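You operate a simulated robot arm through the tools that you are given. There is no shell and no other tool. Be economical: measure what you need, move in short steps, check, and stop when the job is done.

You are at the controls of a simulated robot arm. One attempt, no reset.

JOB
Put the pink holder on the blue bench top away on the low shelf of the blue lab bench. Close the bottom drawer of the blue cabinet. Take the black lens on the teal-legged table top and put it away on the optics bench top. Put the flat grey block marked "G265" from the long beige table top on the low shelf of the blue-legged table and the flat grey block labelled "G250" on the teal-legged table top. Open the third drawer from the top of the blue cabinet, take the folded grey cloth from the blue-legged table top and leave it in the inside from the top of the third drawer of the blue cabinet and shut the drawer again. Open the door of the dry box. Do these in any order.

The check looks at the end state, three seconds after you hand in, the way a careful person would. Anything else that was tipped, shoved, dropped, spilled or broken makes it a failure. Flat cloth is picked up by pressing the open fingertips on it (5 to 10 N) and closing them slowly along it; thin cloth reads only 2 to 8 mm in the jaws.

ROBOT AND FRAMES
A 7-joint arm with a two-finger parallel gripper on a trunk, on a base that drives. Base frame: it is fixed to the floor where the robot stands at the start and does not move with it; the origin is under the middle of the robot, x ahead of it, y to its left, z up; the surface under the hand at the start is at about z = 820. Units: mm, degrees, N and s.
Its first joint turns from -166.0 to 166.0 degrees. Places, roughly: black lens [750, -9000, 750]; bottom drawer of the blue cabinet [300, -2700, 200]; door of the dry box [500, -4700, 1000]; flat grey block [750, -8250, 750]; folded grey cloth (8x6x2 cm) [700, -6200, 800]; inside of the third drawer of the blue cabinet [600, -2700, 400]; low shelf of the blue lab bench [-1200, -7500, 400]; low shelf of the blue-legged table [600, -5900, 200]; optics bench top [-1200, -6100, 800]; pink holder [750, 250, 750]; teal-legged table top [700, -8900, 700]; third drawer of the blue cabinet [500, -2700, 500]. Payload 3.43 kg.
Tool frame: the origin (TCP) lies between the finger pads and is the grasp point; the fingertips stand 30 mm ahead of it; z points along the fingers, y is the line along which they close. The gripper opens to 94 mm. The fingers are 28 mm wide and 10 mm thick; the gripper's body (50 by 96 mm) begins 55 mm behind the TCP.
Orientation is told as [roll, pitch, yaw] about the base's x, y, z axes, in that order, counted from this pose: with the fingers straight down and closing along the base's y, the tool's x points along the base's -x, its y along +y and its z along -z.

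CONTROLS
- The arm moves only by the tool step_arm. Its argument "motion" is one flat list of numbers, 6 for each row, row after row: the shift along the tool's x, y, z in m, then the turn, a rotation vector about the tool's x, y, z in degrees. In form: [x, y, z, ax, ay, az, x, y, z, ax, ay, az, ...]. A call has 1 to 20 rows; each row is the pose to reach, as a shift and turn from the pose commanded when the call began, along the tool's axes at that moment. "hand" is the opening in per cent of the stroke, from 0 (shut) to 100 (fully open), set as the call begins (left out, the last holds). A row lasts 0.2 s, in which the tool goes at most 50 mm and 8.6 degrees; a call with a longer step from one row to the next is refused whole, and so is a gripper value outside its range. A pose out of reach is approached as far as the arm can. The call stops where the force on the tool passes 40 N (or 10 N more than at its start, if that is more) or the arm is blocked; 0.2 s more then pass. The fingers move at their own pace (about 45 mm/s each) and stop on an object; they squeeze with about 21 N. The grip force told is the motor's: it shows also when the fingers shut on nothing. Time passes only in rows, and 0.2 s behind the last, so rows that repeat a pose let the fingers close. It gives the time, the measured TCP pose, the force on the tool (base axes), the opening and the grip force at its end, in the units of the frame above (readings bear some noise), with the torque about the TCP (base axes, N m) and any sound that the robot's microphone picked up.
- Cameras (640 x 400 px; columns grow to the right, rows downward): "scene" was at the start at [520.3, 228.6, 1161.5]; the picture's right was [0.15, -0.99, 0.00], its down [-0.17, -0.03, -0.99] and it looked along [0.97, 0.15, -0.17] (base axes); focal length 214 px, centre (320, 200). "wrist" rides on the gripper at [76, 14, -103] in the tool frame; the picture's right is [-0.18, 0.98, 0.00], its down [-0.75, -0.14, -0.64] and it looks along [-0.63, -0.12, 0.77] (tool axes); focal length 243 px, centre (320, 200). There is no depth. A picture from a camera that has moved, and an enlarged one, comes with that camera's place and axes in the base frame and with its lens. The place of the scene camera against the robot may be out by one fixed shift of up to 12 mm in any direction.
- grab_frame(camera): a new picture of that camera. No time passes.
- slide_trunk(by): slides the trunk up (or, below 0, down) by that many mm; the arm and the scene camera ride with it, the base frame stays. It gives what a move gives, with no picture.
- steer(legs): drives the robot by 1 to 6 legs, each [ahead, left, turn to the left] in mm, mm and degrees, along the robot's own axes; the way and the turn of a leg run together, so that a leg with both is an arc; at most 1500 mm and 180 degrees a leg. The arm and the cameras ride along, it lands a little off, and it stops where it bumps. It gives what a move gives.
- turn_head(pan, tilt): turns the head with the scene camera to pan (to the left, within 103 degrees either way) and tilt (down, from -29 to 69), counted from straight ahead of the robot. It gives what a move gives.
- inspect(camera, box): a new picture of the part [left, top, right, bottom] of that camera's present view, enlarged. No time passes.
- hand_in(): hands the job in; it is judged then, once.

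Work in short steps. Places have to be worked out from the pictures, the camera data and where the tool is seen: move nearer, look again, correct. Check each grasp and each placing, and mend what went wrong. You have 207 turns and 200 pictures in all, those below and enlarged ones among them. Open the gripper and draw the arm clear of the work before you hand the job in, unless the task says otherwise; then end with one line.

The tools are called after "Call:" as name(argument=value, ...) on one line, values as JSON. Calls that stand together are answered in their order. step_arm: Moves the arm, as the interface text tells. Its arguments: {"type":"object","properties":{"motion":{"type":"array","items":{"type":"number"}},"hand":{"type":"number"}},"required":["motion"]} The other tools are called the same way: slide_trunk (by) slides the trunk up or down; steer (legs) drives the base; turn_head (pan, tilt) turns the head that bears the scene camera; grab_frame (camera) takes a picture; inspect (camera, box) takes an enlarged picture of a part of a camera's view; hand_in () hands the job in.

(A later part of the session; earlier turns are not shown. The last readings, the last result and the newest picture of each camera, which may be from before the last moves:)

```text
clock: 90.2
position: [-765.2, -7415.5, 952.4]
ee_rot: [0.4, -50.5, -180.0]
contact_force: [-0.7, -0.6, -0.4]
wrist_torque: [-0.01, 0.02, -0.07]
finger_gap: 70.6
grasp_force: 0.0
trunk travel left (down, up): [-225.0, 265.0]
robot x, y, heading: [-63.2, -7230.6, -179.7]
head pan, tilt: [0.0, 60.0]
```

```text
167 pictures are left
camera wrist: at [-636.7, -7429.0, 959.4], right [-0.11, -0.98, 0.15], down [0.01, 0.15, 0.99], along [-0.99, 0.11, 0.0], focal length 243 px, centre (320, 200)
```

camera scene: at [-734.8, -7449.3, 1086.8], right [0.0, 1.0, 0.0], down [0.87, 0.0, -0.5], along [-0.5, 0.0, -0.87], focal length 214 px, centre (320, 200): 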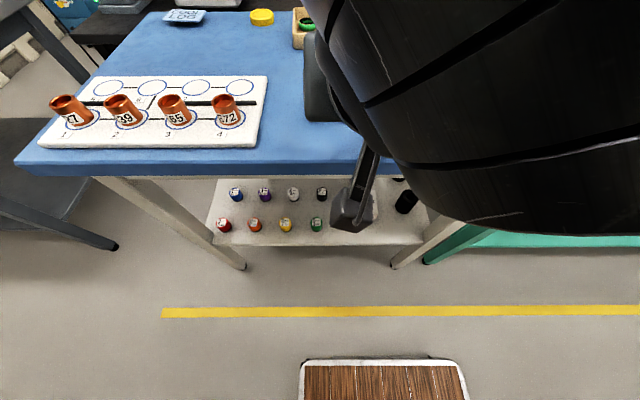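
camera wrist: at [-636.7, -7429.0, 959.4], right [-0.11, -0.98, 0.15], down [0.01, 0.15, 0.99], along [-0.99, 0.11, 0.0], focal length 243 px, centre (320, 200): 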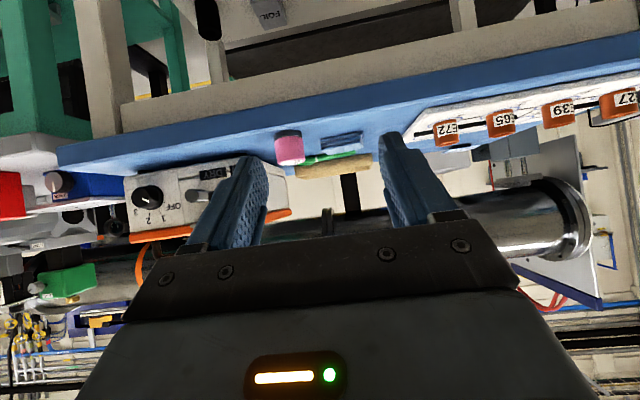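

I bumped something behind; I ease forward 25 mm and step left.

Call:
steer(legs=[[25, 0, 0], [0, 110, 0]])

Call:
turn_head(pan=103, tilt=30)

Call:
grab_frame(camera="scene")

Call:
grab_frame(camera="wrist")

```text
clock: 91.8
position: [-789.3, -7527.9, 951.0]
ee_rot: [0.4, -50.5, -179.9]
contact_force: [-0.7, 0.6, 0.8]
wrist_torque: [0.0, 0.01, 0.0]
finger_gap: 70.2
grasp_force: 0.1
trunk travel left (down, up): [-225.0, 265.0]
robot x, y, heading: [-91.8, -7347.2, -179.6]
head pan, tilt: [0.0, 60.0]
```

```text
clock: 93.6
position: [-787.8, -7527.2, 950.7]
ee_rot: [0.4, -50.5, -179.9]
contact_force: [-0.6, -1.5, -0.2]
wrist_torque: [0.01, -0.01, 0.03]
finger_gap: 70.4
grasp_force: 0.0
trunk travel left (down, up): [-225.0, 265.0]
robot x, y, heading: [-88.0, -7345.5, -179.7]
head pan, tilt: [103.0, 30.0]
```

```text
166 pictures are left
camera scene: at [-484.5, -7652.7, 1128.9], right [-0.97, -0.23, 0.0], down [-0.11, 0.49, -0.87], along [0.2, -0.84, -0.5], focal length 214 px, centre (320, 200)
```

scene: 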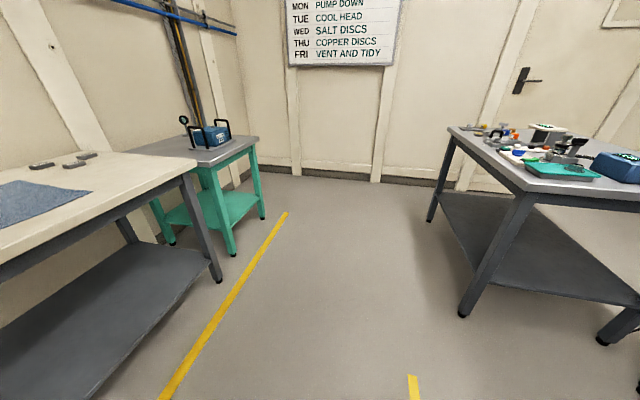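

```text
165 pictures are left
camera wrist: at [-661.6, -7541.5, 959.3], right [-0.11, -0.98, 0.15], down [0.01, 0.15, 0.99], along [-0.99, 0.11, 0.0], focal length 243 px, centre (320, 200)
```

wrist: 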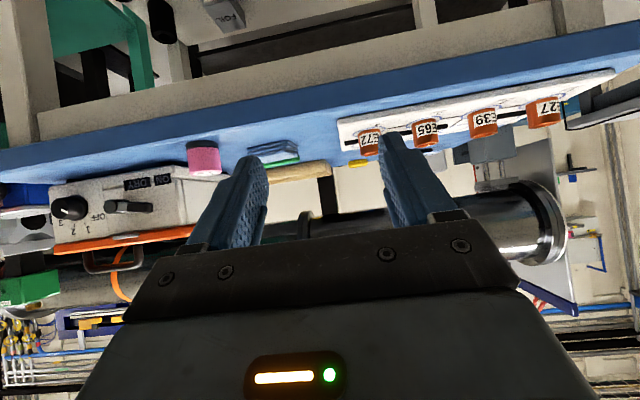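

The rear touched the long beige table, nothing fell. I move to the pre-grasp pose in front of the holder.

Call:
step_arm(motion=[-0.014, -0.033, 0.0145, 0, 0, 0, -0.028, -0.066, 0.029, 0, 0, 0, -0.042, -0.1, 0.0437, 0, 0, 0, -0.056, -0.133, 0.058, 0, 0, 0, -0.0703, -0.167, 0.0729, 0, 0, 0, -0.0703, -0.167, 0.0729, 0, 0, 0])

Call:
grab_frame(camera="wrist")

```text
clock: 95.0
position: [-891.7, -7362.0, 956.9]
ee_rot: [0.3, -50.5, -179.9]
contact_force: [-0.3, 0.1, -0.3]
wrist_torque: [-0.02, -0.03, -0.04]
finger_gap: 70.6
grasp_force: 0.1
trunk travel left (down, up): [-225.0, 265.0]
robot x, y, heading: [-90.9, -7346.2, -179.7]
head pan, tilt: [103.0, 30.0]
```

```text
164 pictures are left
camera wrist: at [-764.6, -7375.4, 965.0], right [-0.11, -0.98, 0.15], down [0.01, 0.15, 0.99], along [-0.99, 0.11, 0.0], focal length 243 px, centre (320, 200)
```

wrist: 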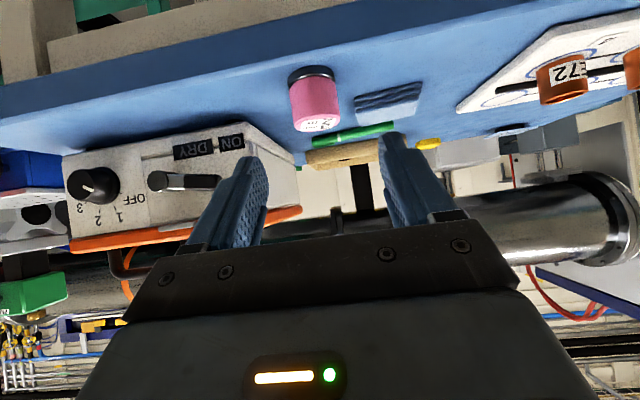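

Aligned. I advance along the tool axis and close.

Call:
step_arm(motion=[0.0, -0.001, 0.03, 0, 0, 0, 0.0, -0.001, 0.06, 0, 0, 0, 0.0, -0.001, 0.085, 0, 0, 0, 0.0, -0.001, 0.097, 0, 0, 0])

Call:
step_arm(motion=[0, 0, 0, 0, 0, 0, 0, 0, 0, 0, 0, 0, 0, 0, 0, 0, 0, 0, 0, 0, 0, 0, 0, 0, 0, 0, 0, 0, 0, 0], hand=0)

Call:
grab_frame(camera="wrist")

```text
clock: 96.0
position: [-965.9, -7361.6, 895.2]
ee_rot: [0.4, -50.5, -179.9]
contact_force: [1.1, -0.8, -0.3]
wrist_torque: [0.0, 0.01, -0.02]
finger_gap: 70.5
grasp_force: 0.0
trunk travel left (down, up): [-225.0, 265.0]
robot x, y, heading: [-86.7, -7349.7, -179.6]
head pan, tilt: [103.0, 30.0]
```

```text
clock: 97.2
position: [-966.2, -7361.0, 896.4]
ee_rot: [0.4, -50.4, -179.9]
contact_force: [-0.5, -1.0, -0.5]
wrist_torque: [0.02, -0.02, 0.03]
finger_gap: 38.4
grasp_force: 20.4
trunk travel left (down, up): [-225.0, 265.0]
robot x, y, heading: [-93.1, -7350.0, -179.6]
head pan, tilt: [103.0, 30.0]
```

```text
163 pictures are left
camera wrist: at [-838.6, -7375.2, 903.5], right [-0.11, -0.98, 0.15], down [0.01, 0.15, 0.99], along [-0.99, 0.11, 0.0], focal length 243 px, centre (320, 200)
```

wrist: 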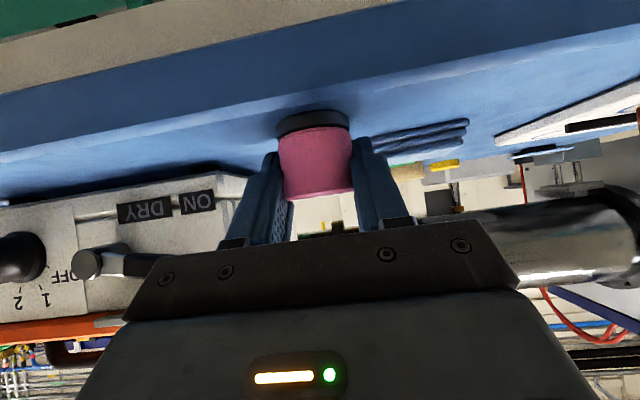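

Gripped. I lift slowly and draw back clear of the bench edge.

Call:
step_arm(motion=[-0.0038, 0, -0.0032, 0, 0, 0, -0.0077, 0, -0.0064, 0, 0, 0, -0.0153, 0, -0.0129, 0, 0, 0, -0.023, 0, -0.0193, 0, 0, 0, -0.0306, 0, -0.0257, 0, 0, 0, -0.0383, 0, -0.0322, 0, 0, 0, -0.046, 0, -0.0386, 0, 0, 0, -0.034, 0, -0.053, 0, 0, 0, -0.02, 0, -0.07, 0, 0, 0, 0, 0, -0.094, 0, 0, 0, 0.02, 0, -0.117, 0, 0, 0, 0.04, 0, -0.14, 0, 0, 0, 0.06, 0, -0.165, 0, 0, 0])

Call:
grab_frame(camera="wrist")

```text
clock: 100.0
position: [-847.7, -7360.8, 951.0]
ee_rot: [0.5, -50.4, -180.0]
contact_force: [0.0, -0.6, -0.9]
wrist_torque: [0.0, 0.02, 0.0]
finger_gap: 38.2
grasp_force: 21.5
out of reach, approached as far as the arm can: row 12, 13
trunk travel left (down, up): [-225.0, 265.0]
robot x, y, heading: [-88.6, -7345.9, -179.7]
head pan, tilt: [103.0, 30.0]
```

```text
162 pictures are left
camera wrist: at [-720.4, -7374.4, 959.2], right [-0.11, -0.98, 0.15], down [0.01, 0.15, 0.99], along [-0.99, 0.11, 0.0], focal length 243 px, centre (320, 200)
```

wrist: 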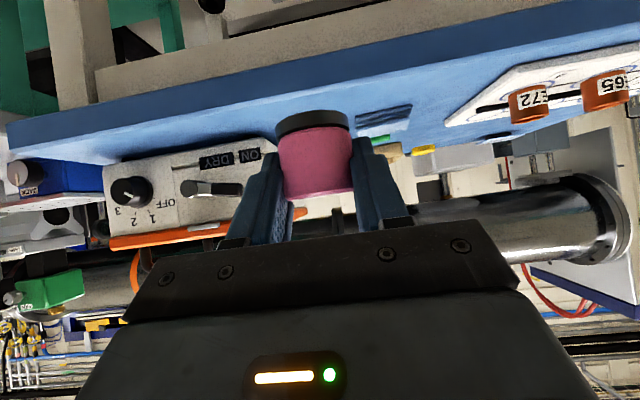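

Clear of the edge. I slide the trunk fully down and look.

Call:
slide_trunk(by=-220)

Call:
step_arm(motion=[0.03, 0, 0.0252, 0, 0, 0, 0.06, 0, 0.05, 0, 0, 0, 0.09, 0, 0.0755, 0, 0, 0, 0.12, 0, 0.1, 0, 0, 0, 0.15, 0, 0.126, 0, 0, 0])

Call:
turn_head(pan=0, tilt=30)

Call:
grab_frame(camera="scene")

Call:
grab_frame(camera="wrist")

```text
clock: 102.3
position: [-848.4, -7361.1, 731.8]
ee_rot: [0.5, -50.4, -179.8]
contact_force: [-0.2, -0.2, -1.2]
wrist_torque: [-0.02, 0.05, -0.01]
finger_gap: 38.4
grasp_force: 21.3
trunk travel left (down, up): [-5.0, 485.0]
robot x, y, heading: [-91.3, -7347.7, -179.3]
head pan, tilt: [103.0, 30.0]
```

```text
clock: 103.5
position: [-850.3, -7367.7, 609.2]
ee_rot: [0.3, -48.7, -179.8]
contact_force: [0.2, -0.1, -0.2]
wrist_torque: [0.03, 0.03, 0.0]
finger_gap: 38.4
grasp_force: 21.0
out of reach, approached as far as the arm can: row 3, 4, 5
trunk travel left (down, up): [-5.0, 485.0]
robot x, y, heading: [-87.9, -7346.6, -179.8]
head pan, tilt: [103.0, 30.0]
```

```text
clock: 105.3
position: [-850.1, -7367.7, 611.6]
ee_rot: [0.3, -48.8, -179.9]
contact_force: [-0.2, 0.0, -0.9]
wrist_torque: [0.01, 0.01, -0.02]
finger_gap: 38.1
grasp_force: 21.1
trunk travel left (down, up): [-5.0, 485.0]
robot x, y, heading: [-94.2, -7349.5, -179.8]
head pan, tilt: [0.0, 30.0]
```

```text
161 pictures are left
camera scene: at [-595.6, -7565.1, 908.9], right [-0.01, 1.0, 0.0], down [0.5, 0.0, -0.87], along [-0.87, 0.0, -0.5], focal length 214 px, centre (320, 200)
```

scene: 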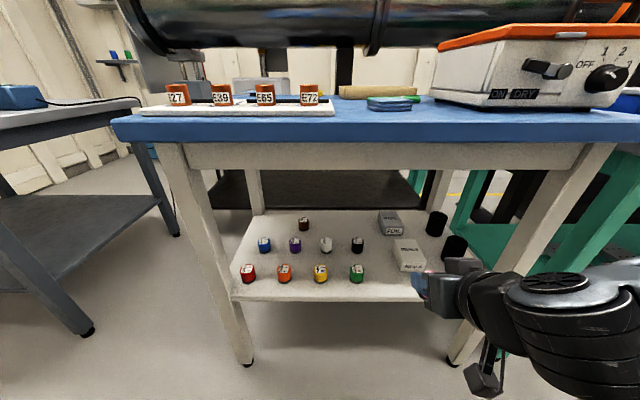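

```text
160 pictures are left
camera wrist: at [-722.7, -7382.7, 622.4], right [-0.12, -0.98, 0.14], down [-0.01, 0.14, 0.99], along [-0.99, 0.11, -0.03], focal length 243 px, centre (320, 200)
```

wrist: 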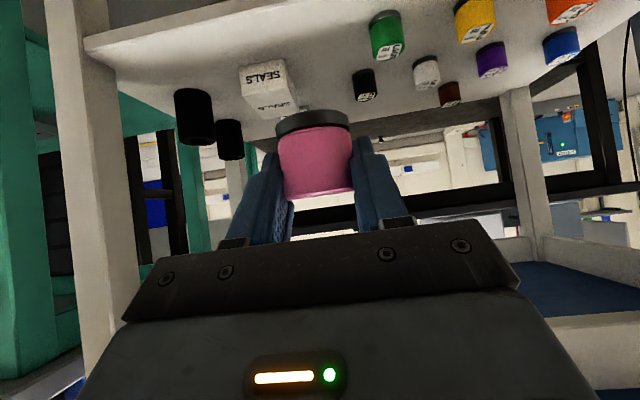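

The shelf spot is visible. I reach forward and down toward it, where the arm should have more range.

Call:
step_arm(motion=[-0.008, 0, 0.043, 0, 0, 0, -0.016, 0, 0.086, 0, 0, 0, -0.024, 0, 0.129, 0, 0, 0, -0.031, 0, 0.172, 0, 0, 0, -0.031, 0, 0.172, 0, 0, 0])

Call:
grab_frame(camera="scene")

Call:
grab_frame(camera="wrist")

```text
clock: 106.5
position: [-1013.2, -7349.5, 536.3]
ee_rot: [0.5, -50.4, 180.0]
contact_force: [-0.6, -0.1, -0.9]
wrist_torque: [0.03, -0.05, 0.01]
finger_gap: 38.1
grasp_force: 20.5
out of reach, approached as far as the arm can: row 1, 2, 3, 4, 5
trunk travel left (down, up): [-5.0, 485.0]
robot x, y, heading: [-88.6, -7345.1, -179.9]
head pan, tilt: [0.0, 30.0]
```

```text
159 pictures are left
camera scene: at [-595.6, -7564.8, 908.9], right [0.0, 1.0, 0.0], down [0.5, 0.0, -0.87], along [-0.87, 0.0, -0.5], focal length 214 px, centre (320, 200)
```

scene: 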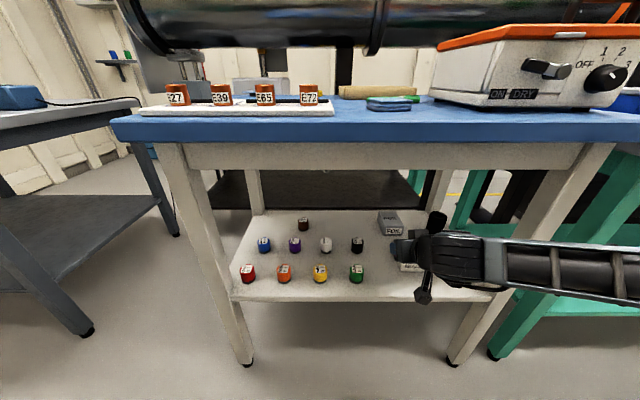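

```text
158 pictures are left
camera wrist: at [-885.9, -7363.3, 544.6], right [-0.11, -0.98, 0.15], down [0.01, 0.15, 0.99], along [-0.99, 0.11, 0.0], focal length 243 px, centre (320, 200)
```

wrist: 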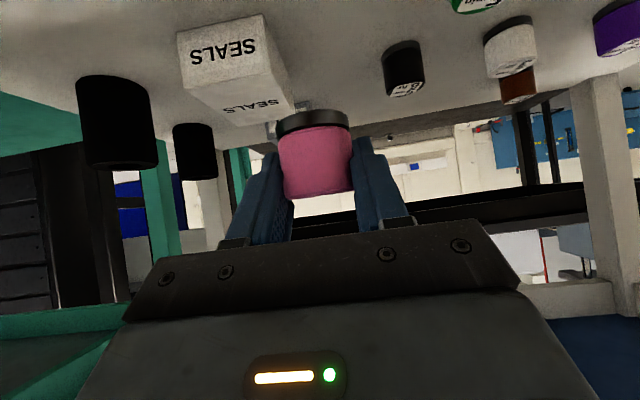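

The arm got in under the top. I try straight down, slightly left.

Call:
step_arm(motion=[0.015, 0.007, 0.013, 0, 0, 0, 0.03, 0.014, 0.026, 0, 0, 0, 0.046, 0.02, 0.0386, 0, 0, 0, 0.046, 0.02, 0.0386, 0, 0, 0])

```text
clock: 107.5
position: [-1013.7, -7349.6, 537.1]
ee_rot: [0.4, -50.4, -180.0]
contact_force: [-0.1, 0.1, -0.1]
wrist_torque: [0.02, 0.01, -0.02]
finger_gap: 38.3
grasp_force: 20.7
out of reach, approached as far as the arm can: row 1, 2, 3, 4
trunk travel left (down, up): [-5.0, 485.0]
robot x, y, heading: [-91.0, -7347.8, -179.9]
head pan, tilt: [0.0, 30.0]
```

Working it out, the arm is at full stretch there; the robot must stand about 800 mm from the spot. I retract the hand before driving forward.

Call:
step_arm(motion=[0.018, 0, -0.0217, 0, 0, 0, 0.036, 0, -0.0433, 0, 0, 0, 0.0545, 0, -0.065, 0, 0, 0, 0.0727, 0, -0.0866, 0, 0, 0, 0.0727, 0, -0.0866, 0, 0, 0])

```text
clock: 108.7
position: [-911.6, -7350.6, 542.5]
ee_rot: [1.3, -46.2, -178.7]
contact_force: [0.1, -0.2, -1.5]
wrist_torque: [0.02, -0.01, 0.03]
finger_gap: 38.3
grasp_force: 21.4
out of reach, approached as far as the arm can: row 1, 2, 3, 4, 5
trunk travel left (down, up): [-5.0, 485.0]
robot x, y, heading: [-89.6, -7347.8, -179.6]
head pan, tilt: [0.0, 30.0]
```

The arm needs to be near full reach at this tilt. I drive forward 45 mm and check the held pose.

Call:
steer(legs=[[45, 0, 0]])

Call:
step_arm(motion=[0, 0, 0, 0, 0, 0, 0, 0, 0, 0, 0, 0])

Call:
grab_frame(camera="wrist")

```text
clock: 109.6
position: [-959.8, -7352.0, 541.2]
ee_rot: [1.3, -46.1, -178.5]
contact_force: [0.7, 0.7, -1.0]
wrist_torque: [-0.02, -0.02, 0.01]
finger_gap: 38.1
grasp_force: 20.6
trunk travel left (down, up): [-5.0, 485.0]
robot x, y, heading: [-138.0, -7346.0, -179.9]
head pan, tilt: [0.0, 30.0]
```

```text
clock: 110.2
position: [-958.9, -7354.2, 540.9]
ee_rot: [1.3, -46.2, -178.6]
contact_force: [-0.7, -0.9, -1.1]
wrist_torque: [0.0, 0.0, -0.02]
finger_gap: 38.0
grasp_force: 21.3
trunk travel left (down, up): [-5.0, 485.0]
robot x, y, heading: [-137.1, -7344.1, -179.9]
head pan, tilt: [0.0, 30.0]
```

```text
157 pictures are left
camera wrist: at [-832.5, -7362.3, 559.3], right [-0.09, -0.98, 0.15], down [-0.06, 0.15, 0.99], along [-0.99, 0.08, -0.08], focal length 243 px, centre (320, 200)
```

wrist: 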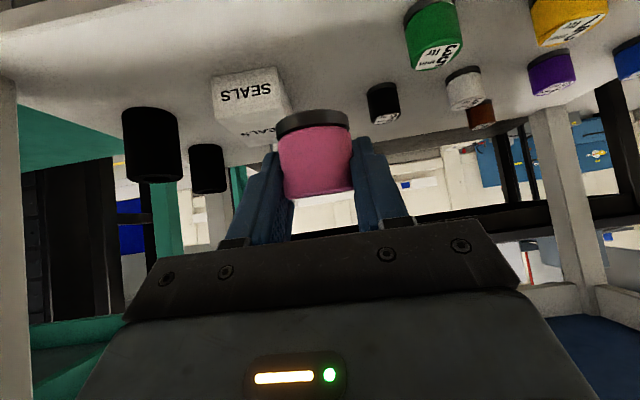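

The command is reset to the measured pose. I move forward-down along the tool axis.

Call:
step_arm(motion=[0.001, 0.003, 0.021, 0, 0, 0, 0.002, 0.006, 0.042, 0, 0, 0, 0.003, 0.009, 0.063, 0, 0, 0, 0.003, 0.011, 0.083, 0, 0, 0, 0.003, 0.011, 0.083, 0, 0, 0])

```text
clock: 111.4
position: [-1021.6, -7348.3, 492.6]
ee_rot: [1.4, -46.2, -178.6]
contact_force: [0.0, -0.2, -0.1]
wrist_torque: [0.03, 0.0, 0.02]
finger_gap: 38.3
grasp_force: 20.9
out of reach, approached as far as the arm can: row 1, 2, 3, 4, 5
trunk travel left (down, up): [-5.0, 485.0]
robot x, y, heading: [-137.2, -7345.4, -179.7]
head pan, tilt: [0.0, 30.0]
```

Still limited, likely by the wrist angle. I reduce the tilt a bit and continue down.

Call:
step_arm(motion=[0, 0, 0, 0, 4, 0, 0, 0, 0, 0, 7, 0, 0, 0, 0, 0, 7, 0])

Call:
grab_frame(camera="scene")

```text
clock: 112.2
position: [-1022.7, -7347.8, 491.6]
ee_rot: [1.0, -39.2, -178.5]
contact_force: [0.2, 0.0, -0.9]
wrist_torque: [-0.02, 0.01, -0.01]
finger_gap: 38.3
grasp_force: 21.3
trunk travel left (down, up): [-5.0, 485.0]
robot x, y, heading: [-137.6, -7348.4, -179.6]
head pan, tilt: [0.0, 30.0]
```

```text
156 pictures are left
camera scene: at [-641.0, -7565.9, 908.9], right [-0.01, 1.0, 0.0], down [0.5, 0.0, -0.87], along [-0.87, -0.01, -0.5], focal length 214 px, centre (320, 200)
```

scene: 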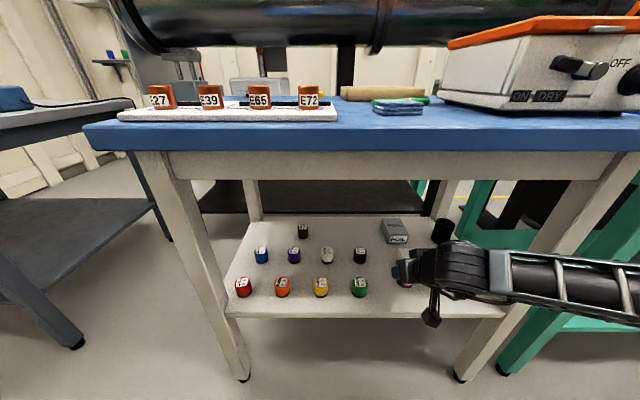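

Now reachable. I continue straight down 55 mm.

Call:
step_arm(motion=[0.012, 0.006, 0.014, 0, 0, 0, 0.024, 0.012, 0.028, 0, 0, 0, 0.035, 0.018, 0.042, 0, 0, 0, 0.035, 0.018, 0.042, 0, 0, 0])

Call:
grab_frame(camera="wrist")

```text
clock: 113.2
position: [-1020.5, -7368.4, 439.2]
ee_rot: [1.1, -39.5, -178.4]
contact_force: [0.7, 1.9, 17.4]
wrist_torque: [0.09, 0.25, -0.07]
finger_gap: 38.3
grasp_force: 20.9
trunk travel left (down, up): [-5.0, 485.0]
robot x, y, heading: [-137.7, -7348.7, -179.6]
head pan, tilt: [0.0, 30.0]
```

```text
155 pictures are left
camera wrist: at [-897.7, -7377.9, 472.0], right [-0.1, -0.99, 0.13], down [-0.18, 0.15, 0.97], along [-0.98, 0.08, -0.19], focal length 243 px, centre (320, 200)
```

wrist: 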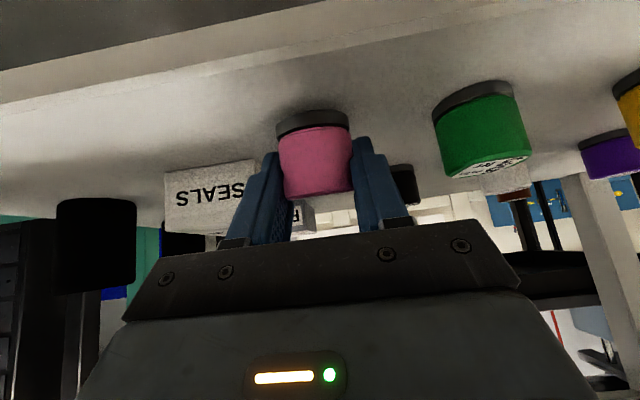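

Contact: the shelf is at about z = 400. I raise a hair and tilt back toward level before releasing.

Call:
step_arm(motion=[-0.0025, 0, -0.003, 0, -3, 0, -0.0025, 0, -0.003, 0, -7, 0, -0.0025, 0, -0.003, 0, -10, 0, -0.0025, 0, -0.003, 0, -10, 0])

Call:
grab_frame(camera="wrist")

```text
clock: 114.2
position: [-1022.1, -7369.7, 441.3]
ee_rot: [1.2, -42.2, -178.6]
contact_force: [-0.3, -0.7, -0.6]
wrist_torque: [-0.01, 0.0, -0.01]
finger_gap: 38.4
grasp_force: 21.8
out of reach, approached as far as the arm can: row 2, 3, 4
trunk travel left (down, up): [-5.0, 485.0]
robot x, y, heading: [-134.5, -7347.1, -179.8]
head pan, tilt: [0.0, 30.0]
```

```text
154 pictures are left
camera wrist: at [-896.0, -7378.1, 467.9], right [-0.1, -0.99, 0.14], down [-0.13, 0.15, 0.98], along [-0.99, 0.08, -0.15], focal length 243 px, centre (320, 200)
```

wrist: 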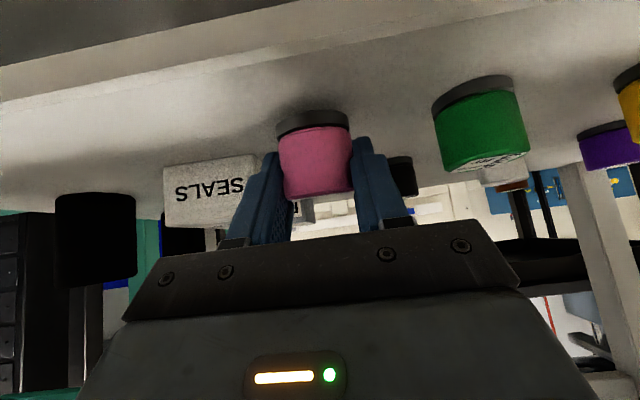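

Within 8° of level. I touch down and open.

Call:
step_arm(motion=[0.002, 0, 0.002, 0, 0, 0, 0.0035, 0, 0.0035, 0, 0, 0])

Call:
step_arm(motion=[0, 0, 0, 0, 0, 0, 0, 0, 0, 0, 0, 0, 0, 0, 0, 0, 0, 0], hand=62)

Call:
grab_frame(camera="wrist")

```text
clock: 114.8
position: [-1022.7, -7369.1, 438.8]
ee_rot: [1.3, -42.5, -178.4]
contact_force: [2.4, 1.0, 18.6]
wrist_torque: [0.08, 0.26, -0.02]
finger_gap: 38.3
grasp_force: 21.2
trunk travel left (down, up): [-5.0, 485.0]
robot x, y, heading: [-138.3, -7345.2, -179.8]
head pan, tilt: [0.0, 30.0]
```

```text
clock: 115.6
position: [-1021.3, -7368.8, 436.0]
ee_rot: [1.3, -42.2, -178.5]
contact_force: [-1.2, -0.7, 0.2]
wrist_torque: [0.01, 0.01, 0.0]
finger_gap: 58.6
grasp_force: 0.1
trunk travel left (down, up): [-5.0, 485.0]
robot x, y, heading: [-134.7, -7348.2, -179.5]
head pan, tilt: [0.0, 30.0]
```

```text
153 pictures are left
camera wrist: at [-896.3, -7378.1, 462.1], right [-0.1, -0.99, 0.14], down [-0.13, 0.15, 0.98], along [-0.99, 0.08, -0.15], focal length 243 px, centre (320, 200)
```

wrist: 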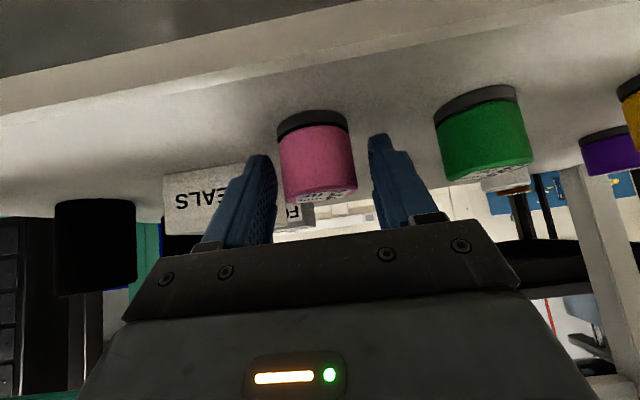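

The pink holder stands on the shelf. I withdraw along the tool axis.

Call:
step_arm(motion=[0, 0, -0.02, 0, 0, 0, 0, 0, -0.05, 0, 0, 0, 0, 0, -0.08, 0, 0, 0, 0, 0, -0.11, 0, 0, 0, 0, 0, -0.14, 0, 0, 0])

Call:
steer(legs=[[-30, 0, 0]])

Call:
grab_frame(camera="scene")

```text
clock: 116.8
position: [-928.2, -7362.9, 540.1]
ee_rot: [1.2, -42.2, -178.5]
contact_force: [0.7, 0.0, -0.4]
wrist_torque: [-0.02, -0.02, -0.01]
finger_gap: 58.3
grasp_force: 0.1
trunk travel left (down, up): [-5.0, 485.0]
robot x, y, heading: [-136.7, -7346.7, -179.4]
head pan, tilt: [0.0, 30.0]
```

```text
clock: 117.7
position: [-896.0, -7362.6, 540.3]
ee_rot: [1.2, -42.2, -178.6]
contact_force: [0.1, 0.0, -0.8]
wrist_torque: [0.0, 0.01, 0.02]
finger_gap: 58.4
grasp_force: 0.2
trunk travel left (down, up): [-5.0, 485.0]
robot x, y, heading: [-108.0, -7349.8, -179.8]
head pan, tilt: [0.0, 30.0]
```

```text
152 pictures are left
camera scene: at [-610.6, -7565.7, 908.9], right [-0.01, 1.0, 0.0], down [0.5, 0.0, -0.87], along [-0.87, 0.0, -0.5], focal length 214 px, centre (320, 200)
```

scene: 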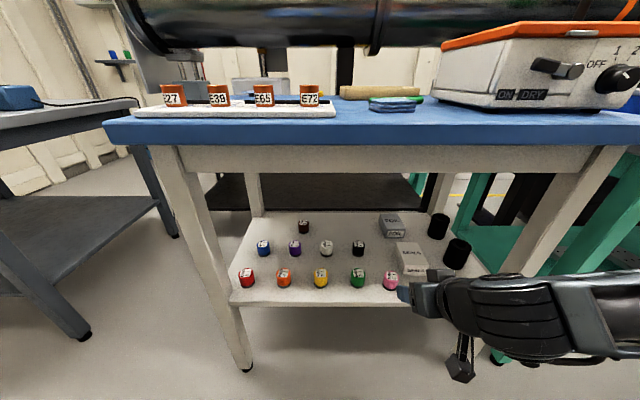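

All good. I level the tool while drawing back, then raise the trunk.

Call:
step_arm(motion=[0.012, 0, -0.025, 0, 7, 0, 0.024, 0, -0.05, 0, 14, 0, 0.036, 0, -0.075, 0, 21, 0, 0.048, 0, -0.1, 0, 28, 0, 0.06, 0, -0.123, 0, 35, 0, 0.0716, 0, -0.146, 0, 42.2, 0, 0.0716, 0, -0.146, 0, 42.2, 0], hand=100)

Call:
slide_trunk(by=450)

Call:
grab_frame(camera="scene")

```text
clock: 119.3
position: [-747.6, -7357.5, 601.0]
ee_rot: [0.8, 0.1, -177.7]
contact_force: [-0.5, -0.3, 0.5]
wrist_torque: [-0.02, -0.01, -0.01]
finger_gap: 94.0
grasp_force: 0.2
trunk travel left (down, up): [-5.0, 485.0]
robot x, y, heading: [-103.8, -7344.7, -179.6]
head pan, tilt: [0.0, 30.0]
```

```text
refused: 450 is not a number from -400 to 400
```

```text
151 pictures are left
camera scene: at [-610.6, -7565.7, 908.9], right [-0.01, 1.0, 0.0], down [0.5, 0.0, -0.87], along [-0.87, 0.0, -0.5], focal length 214 px, centre (320, 200)
```

scene: 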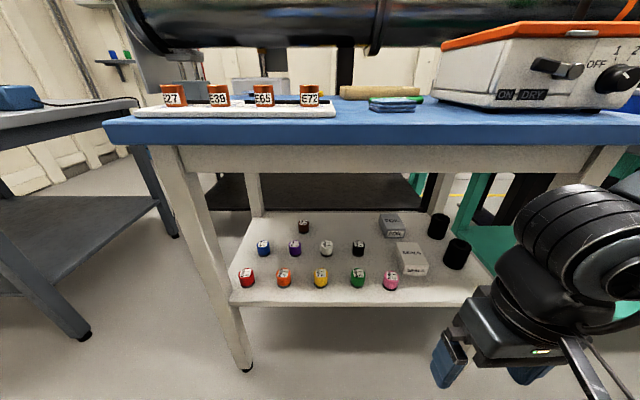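

I raise the trunk by 400, center in the aisle, drive to y ≈ −8250 and turn to face the beige table.

Call:
slide_trunk(by=400)

Call:
steer(legs=[[200, 0, 0], [0, 0, 90], [870, 0, 0], [0, 0, 90]])

Call:
turn_head(pan=20, tilt=25)

Call:
grab_frame(camera="scene")

Call:
turn_head(pan=-45, tilt=25)

Call:
grab_frame(camera="scene")

Call:
grab_frame(camera="wrist")

```text
clock: 123.1
position: [-747.8, -7357.6, 1000.7]
ee_rot: [1.0, 0.0, -177.7]
contact_force: [0.0, 0.3, -0.7]
wrist_torque: [0.02, -0.02, -0.01]
finger_gap: 94.1
grasp_force: 0.1
trunk travel left (down, up): [-405.0, 85.0]
robot x, y, heading: [-103.8, -7346.1, -179.9]
head pan, tilt: [0.0, 30.0]
```

```text
clock: 136.5
position: [313.2, -8236.1, 1000.2]
ee_rot: [0.9, 0.0, -0.2]
contact_force: [-0.1, -1.4, 0.2]
wrist_torque: [0.02, -0.02, -0.02]
finger_gap: 93.9
grasp_force: 0.0
trunk travel left (down, up): [-405.0, 85.0]
robot x, y, heading: [-330.8, -8220.4, -2.3]
head pan, tilt: [0.0, 30.0]
```

```text
clock: 137.3
position: [312.9, -8234.9, 999.4]
ee_rot: [0.9, 0.0, -0.2]
contact_force: [-0.4, -0.2, 0.7]
wrist_torque: [-0.01, -0.01, -0.02]
finger_gap: 94.0
grasp_force: 0.0
trunk travel left (down, up): [-405.0, 85.0]
robot x, y, heading: [-330.5, -8216.8, -1.8]
head pan, tilt: [20.0, 25.0]
```

```text
150 pictures are left
camera scene: at [194.7, -7992.2, 1316.9], right [0.3, -0.95, 0.0], down [-0.4, -0.13, -0.91], along [0.86, 0.28, -0.42], focal length 214 px, centre (320, 200)
```

scene: 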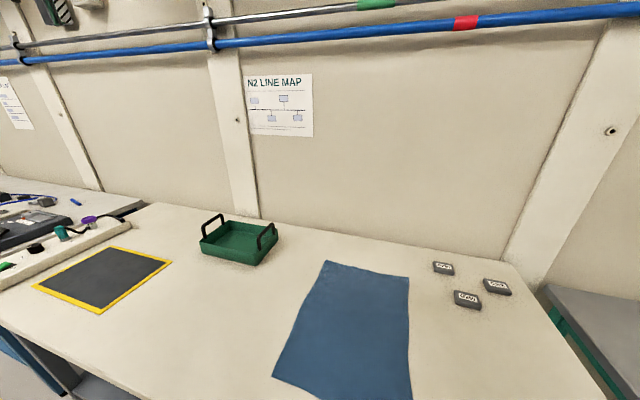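

```text
clock: 138.7
position: [312.7, -8236.1, 999.1]
ee_rot: [0.9, 0.0, -0.1]
contact_force: [-0.6, 0.5, -0.2]
wrist_torque: [-0.01, 0.03, 0.03]
finger_gap: 94.0
grasp_force: 0.0
trunk travel left (down, up): [-405.0, 85.0]
robot x, y, heading: [-328.7, -8222.5, -2.1]
head pan, tilt: [-45.0, 25.0]
```

```text
149 pictures are left
camera scene: at [169.5, -8087.8, 1316.9], right [-0.73, -0.68, 0.0], down [-0.29, 0.31, -0.91], along [0.62, -0.66, -0.42], focal length 214 px, centre (320, 200)
```

scene: 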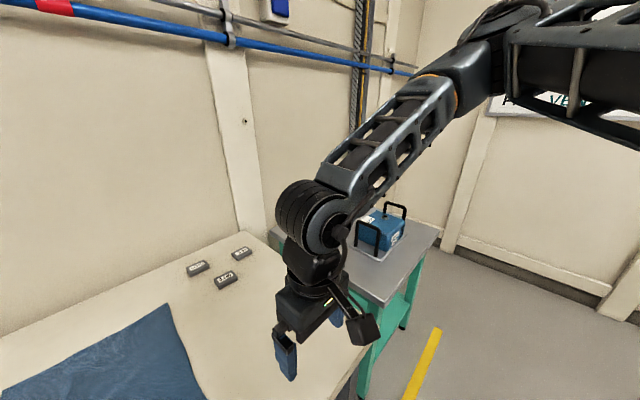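

```text
148 pictures are left
camera wrist: at [236.2, -8223.0, 1104.0], right [0.19, 0.98, 0.02], down [0.75, -0.15, 0.64], along [0.63, -0.11, -0.77], focal length 243 px, centre (320, 200)
```

wrist: 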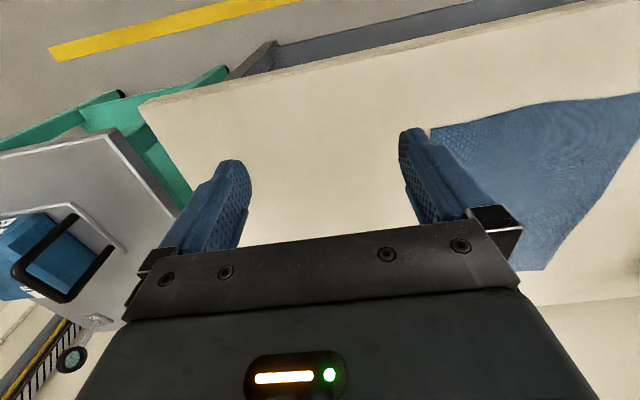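

Three blocks are visible at about [820,−8205], [781,−8339] and [705,−8244]. I read their labels.

Call:
inspect(camera="scene", box=[170, 230, 282, 300])

Call:
turn_head(pan=-5, tilt=30)

Call:
grab_frame(camera="scene")

```text
5.71 times, centred on (226, 265) of scene
camera zoom: at [169.5, -8087.8, 1316.9], right [-0.73, -0.68, 0.0], down [-0.29, 0.31, -0.91], along [0.62, -0.66, -0.42], focal length 1226 px, centre (857, -171)
```

zoom: 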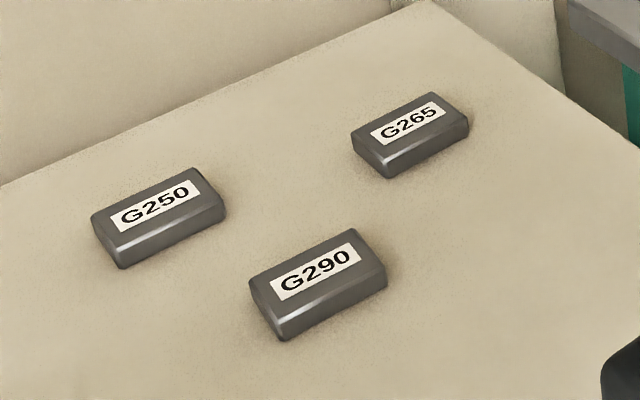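

```text
clock: 139.8
position: [313.7, -8235.1, 999.6]
ee_rot: [0.9, 0.0, -0.2]
contact_force: [0.3, 0.1, 0.9]
wrist_torque: [0.04, -0.01, -0.02]
finger_gap: 94.1
grasp_force: 0.0
trunk travel left (down, up): [-405.0, 85.0]
robot x, y, heading: [-328.9, -8220.3, -2.0]
head pan, tilt: [-5.0, 30.0]
```

```text
146 pictures are left
camera scene: at [196.6, -8031.7, 1308.9], right [-0.13, -0.99, 0.0], down [-0.5, 0.06, -0.87], along [0.86, -0.11, -0.5], focal length 214 px, centre (320, 200)
```

scene: 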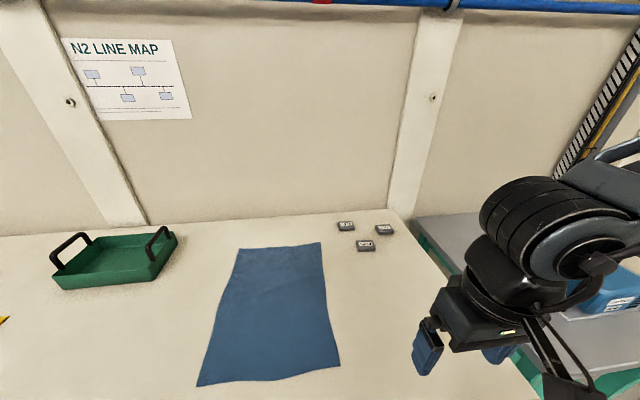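

G250 is the far-left one, G265 the right one. I drive closer to the table.

Call:
steer(legs=[[240, -20, 2]])

Call:
slide_trunk(by=-150)

Call:
grab_frame(camera="wrist")

```text
clock: 141.5
position: [548.7, -8240.1, 1000.4]
ee_rot: [0.9, -0.1, 1.7]
contact_force: [0.3, -0.9, 0.1]
wrist_torque: [-0.03, -0.03, -0.01]
finger_gap: 94.1
grasp_force: 0.1
trunk travel left (down, up): [-405.0, 85.0]
robot x, y, heading: [-91.5, -8241.9, -0.3]
head pan, tilt: [-5.0, 30.0]
```

```text
clock: 143.3
position: [549.1, -8241.0, 850.5]
ee_rot: [0.9, 0.0, 1.6]
contact_force: [0.1, -0.2, -0.3]
wrist_torque: [0.01, -0.01, 0.0]
finger_gap: 94.2
grasp_force: 0.2
trunk travel left (down, up): [-255.0, 235.0]
robot x, y, heading: [-96.3, -8244.5, -0.3]
head pan, tilt: [-5.0, 30.0]
```

```text
145 pictures are left
camera wrist: at [472.5, -8230.4, 954.0], right [0.16, 0.99, 0.02], down [0.76, -0.13, 0.64], along [0.63, -0.09, -0.77], focal length 243 px, centre (320, 200)
```

wrist: 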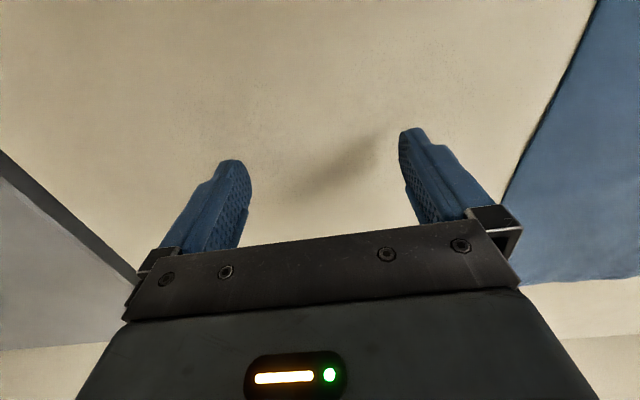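

The tool met nothing at 850, so the table is lower. I raise and move over the blocks for a wrist view.

Call:
step_arm(motion=[-0.02, 0, -0.03, 0, 0, 0, -0.045, 0, -0.06, 0, 0, 0, -0.075, 0, -0.09, 0, 0, 0, -0.1, 0, -0.12, 0, 0, 0, -0.13, 0, -0.15, 0, 0, 0, -0.15, 0, -0.16, 0, 0, 0])

Call:
grab_frame(camera="wrist")

Call:
grab_frame(camera="scene")

```text
clock: 144.7
position: [700.6, -8238.5, 1009.7]
ee_rot: [1.0, 0.0, 1.6]
contact_force: [0.1, -0.6, 0.0]
wrist_torque: [0.01, -0.03, 0.05]
finger_gap: 93.8
grasp_force: 0.2
trunk travel left (down, up): [-255.0, 235.0]
robot x, y, heading: [-91.9, -8246.5, -0.2]
head pan, tilt: [-5.0, 30.0]
```

```text
144 pictures are left
camera wrist: at [622.1, -8228.5, 1114.5], right [0.16, 0.99, 0.02], down [0.76, -0.13, 0.64], along [0.63, -0.09, -0.77], focal length 243 px, centre (320, 200)
```

wrist: 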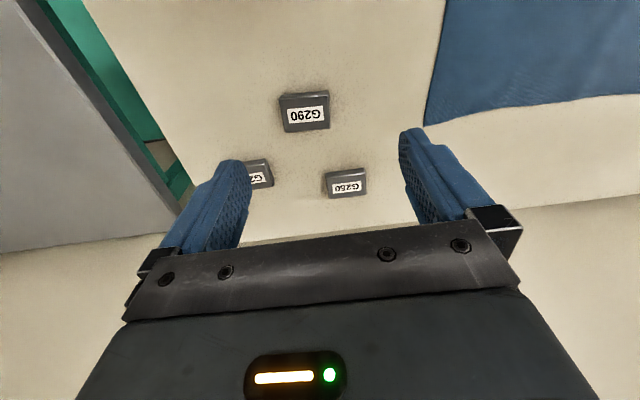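

```text
143 pictures are left
camera scene: at [426.7, -8040.7, 1159.0], right [-0.09, -1.0, 0.0], down [-0.5, 0.05, -0.87], along [0.86, -0.08, -0.5], focal length 214 px, centre (320, 200)
```

scene: 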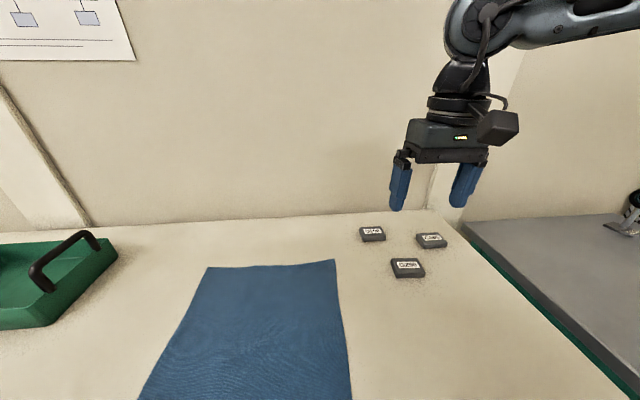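

G250 triangulates to [855, −8219, top 800]; G265 ≈ [816, −8360]. I move above G250.

Call:
step_arm(motion=[-0.035, 0.004, 0.02, 0.9, 0, 1.6, -0.07, 0.008, 0.045, 0.9, 0, 1.6, -0.105, 0.012, 0.07, 0.9, 0, 1.6, -0.135, 0.014, 0.1, 0.9, 0, 1.6, -0.1545, 0.0152, 0.13, 0.9, 0, 1.6, -0.1545, 0.0152, 0.14, 0.9, 0, 1.6], hand=100)

Call:
grab_frame(camera="wrist")

```text
clock: 146.1
position: [854.0, -8216.5, 869.3]
ee_rot: [0.1, 0.0, 0.0]
contact_force: [0.4, -0.2, 0.5]
wrist_torque: [0.01, -0.02, 0.02]
finger_gap: 94.2
grasp_force: 0.2
trunk travel left (down, up): [-255.0, 235.0]
robot x, y, heading: [-91.9, -8245.6, -0.5]
head pan, tilt: [-5.0, 30.0]
```

```text
142 pictures are left
camera wrist: at [778.0, -8202.0, 973.4], right [0.18, 0.98, 0.0], down [0.75, -0.14, 0.64], along [0.63, -0.12, -0.77], focal length 243 px, centre (320, 200)
```

wrist: 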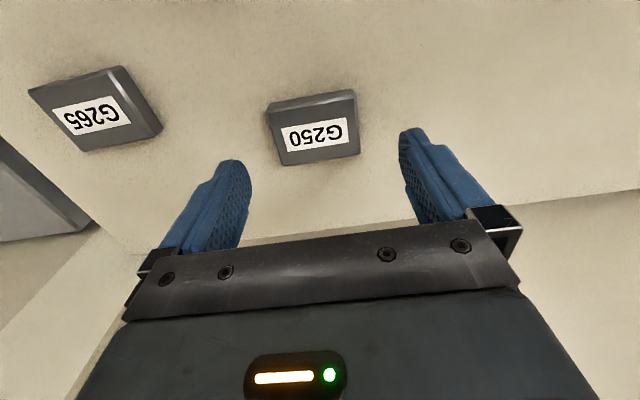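

Centred. I descend slowly until the tips nearly reach the table.

Call:
step_arm(motion=[-0.002, -0.003, 0.02, 0, 0, 0, -0.002, -0.003, 0.04, 0, 0, 0, -0.002, -0.003, 0.046, 0, 0, 0, -0.002, -0.003, 0.05, 0, 0, 0, -0.002, -0.003, 0.053, 0, 0, 0, -0.002, -0.003, 0.055, 0, 0, 0, -0.002, -0.003, 0.057, 0, 0, 0])

Call:
grab_frame(camera="wrist")

```text
clock: 146.9
position: [856.7, -8220.4, 829.7]
ee_rot: [0.1, -0.2, -0.1]
contact_force: [-14.0, 0.3, 21.1]
wrist_torque: [-1.05, 0.7, -0.66]
finger_gap: 94.0
grasp_force: 0.1
trunk travel left (down, up): [-255.0, 235.0]
robot x, y, heading: [-93.8, -8240.6, -0.7]
head pan, tilt: [-5.0, 30.0]
stopped in row 4: the force on the tool passed its limit at 45 N (the readings are from after the stop); the commanded pose is now the measured one
```

```text
141 pictures are left
camera wrist: at [779.1, -8206.1, 933.6], right [0.19, 0.98, 0.0], down [0.75, -0.14, 0.64], along [0.63, -0.12, -0.76], focal length 243 px, centre (320, 200)
```

wrist: 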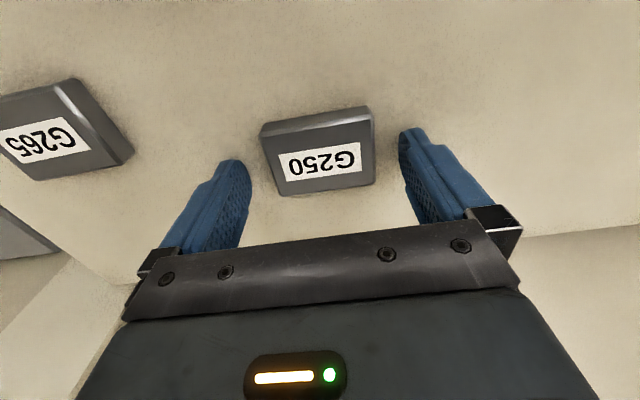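

A fingertip touched something at z ≈ 800 — probably the table itself. I lift 2 mm and close to test.

Call:
step_arm(motion=[0, 0, -0.002, 0, 0, 0, 0, 0, -0.002, 0, 0, 0])

Call:
step_arm(motion=[0, 0, 0, 0, 0, 0, 0, 0, 0, 0, 0, 0, 0, 0, 0, 0, 0, 0, 0, 0, 0, 0, 0, 0], hand=30)

Call:
grab_frame(camera="wrist")

```text
clock: 147.5
position: [856.4, -8219.9, 830.2]
ee_rot: [0.1, -0.2, 0.0]
contact_force: [-9.7, 1.6, 10.7]
wrist_torque: [-0.54, 0.46, -0.49]
finger_gap: 93.4
grasp_force: 0.0
trunk travel left (down, up): [-255.0, 235.0]
robot x, y, heading: [-92.2, -8245.1, -0.5]
head pan, tilt: [-5.0, 30.0]
```

```text
clock: 148.5
position: [857.4, -8220.5, 830.8]
ee_rot: [0.1, -0.3, 0.0]
contact_force: [1.8, -1.3, 3.7]
wrist_torque: [-0.14, -0.09, 0.05]
finger_gap: 59.2
grasp_force: 20.8
trunk travel left (down, up): [-255.0, 235.0]
robot x, y, heading: [-95.6, -8240.7, -0.2]
head pan, tilt: [-5.0, 30.0]
```

```text
140 pictures are left
camera wrist: at [780.2, -8206.6, 933.5], right [0.18, 0.98, 0.0], down [0.75, -0.14, 0.64], along [0.63, -0.12, -0.76], focal length 243 px, centre (320, 200)
```

wrist: 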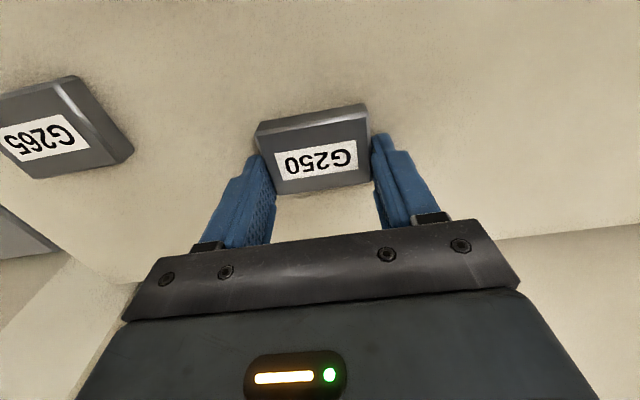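

Table z ≈ 800; block gripped 60 mm but off-centre in x. I reopen, shift 11 mm toward the robot and grip again, then lift slowly.

Call:
step_arm(motion=[0, 0, 0, 0, 0, 0, 0, 0, 0, 0, 0, 0, 0, 0, -0.001, 0, 0, 0, 0.006, 0, -0.001, 0, 0, 0, 0.011, 0, -0.001, 0, 0, 0], hand=85)

Call:
step_arm(motion=[0, 0, 0, 0, 0, 0, 0, 0, 0, 0, 0, 0, 0, 0, 0, 0, 0, 0, 0, 0, 0, 0, 0, 0], hand=20)

Call:
step_arm(motion=[0, 0, -0.004, 0, 0, 0, 0, 0, -0.01, 0, 0, 0, 0, 0, -0.018, 0, 0, 0, 0, 0, -0.028, 0, 0, 0, 0, 0, -0.038, 0, 0, 0, 0, 0, -0.05, 0, 0, 0])

Call:
grab_frame(camera="wrist")

```text
clock: 149.7
position: [845.3, -8220.7, 831.6]
ee_rot: [0.0, -0.2, -0.1]
contact_force: [0.7, 0.1, 0.4]
wrist_torque: [-0.06, -0.01, -0.01]
finger_gap: 80.1
grasp_force: 0.0
trunk travel left (down, up): [-255.0, 235.0]
robot x, y, heading: [-92.6, -8246.4, -0.4]
head pan, tilt: [-5.0, 30.0]
```

```text
clock: 150.7
position: [846.1, -8221.2, 830.8]
ee_rot: [-0.1, -0.1, 0.0]
contact_force: [-0.1, -0.9, 0.8]
wrist_torque: [-0.05, 0.04, 0.03]
finger_gap: 59.4
grasp_force: 21.0
trunk travel left (down, up): [-255.0, 235.0]
robot x, y, heading: [-91.8, -8244.7, -0.4]
head pan, tilt: [-5.0, 30.0]
```

```text
clock: 152.1
position: [845.7, -8220.8, 879.7]
ee_rot: [-0.1, -0.2, 0.0]
contact_force: [-0.3, 0.6, -0.9]
wrist_torque: [-0.01, -0.02, 0.0]
finger_gap: 59.3
grasp_force: 20.4
trunk travel left (down, up): [-255.0, 235.0]
robot x, y, heading: [-92.6, -8241.0, -0.5]
head pan, tilt: [-5.0, 30.0]
```

```text
139 pictures are left
camera wrist: at [769.0, -8206.8, 983.2], right [0.18, 0.98, 0.0], down [0.75, -0.14, 0.64], along [0.63, -0.12, -0.76], focal length 243 px, centre (320, 200)
```

wrist: 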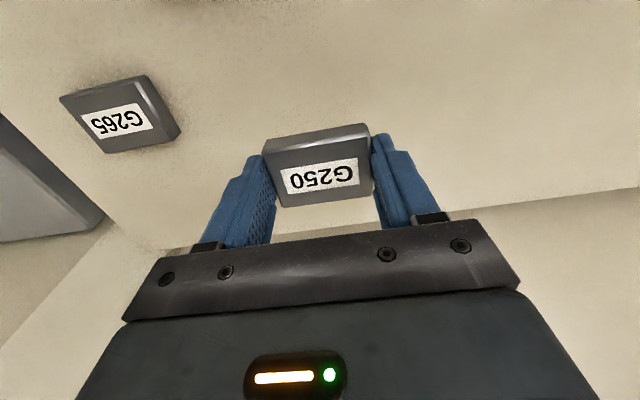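

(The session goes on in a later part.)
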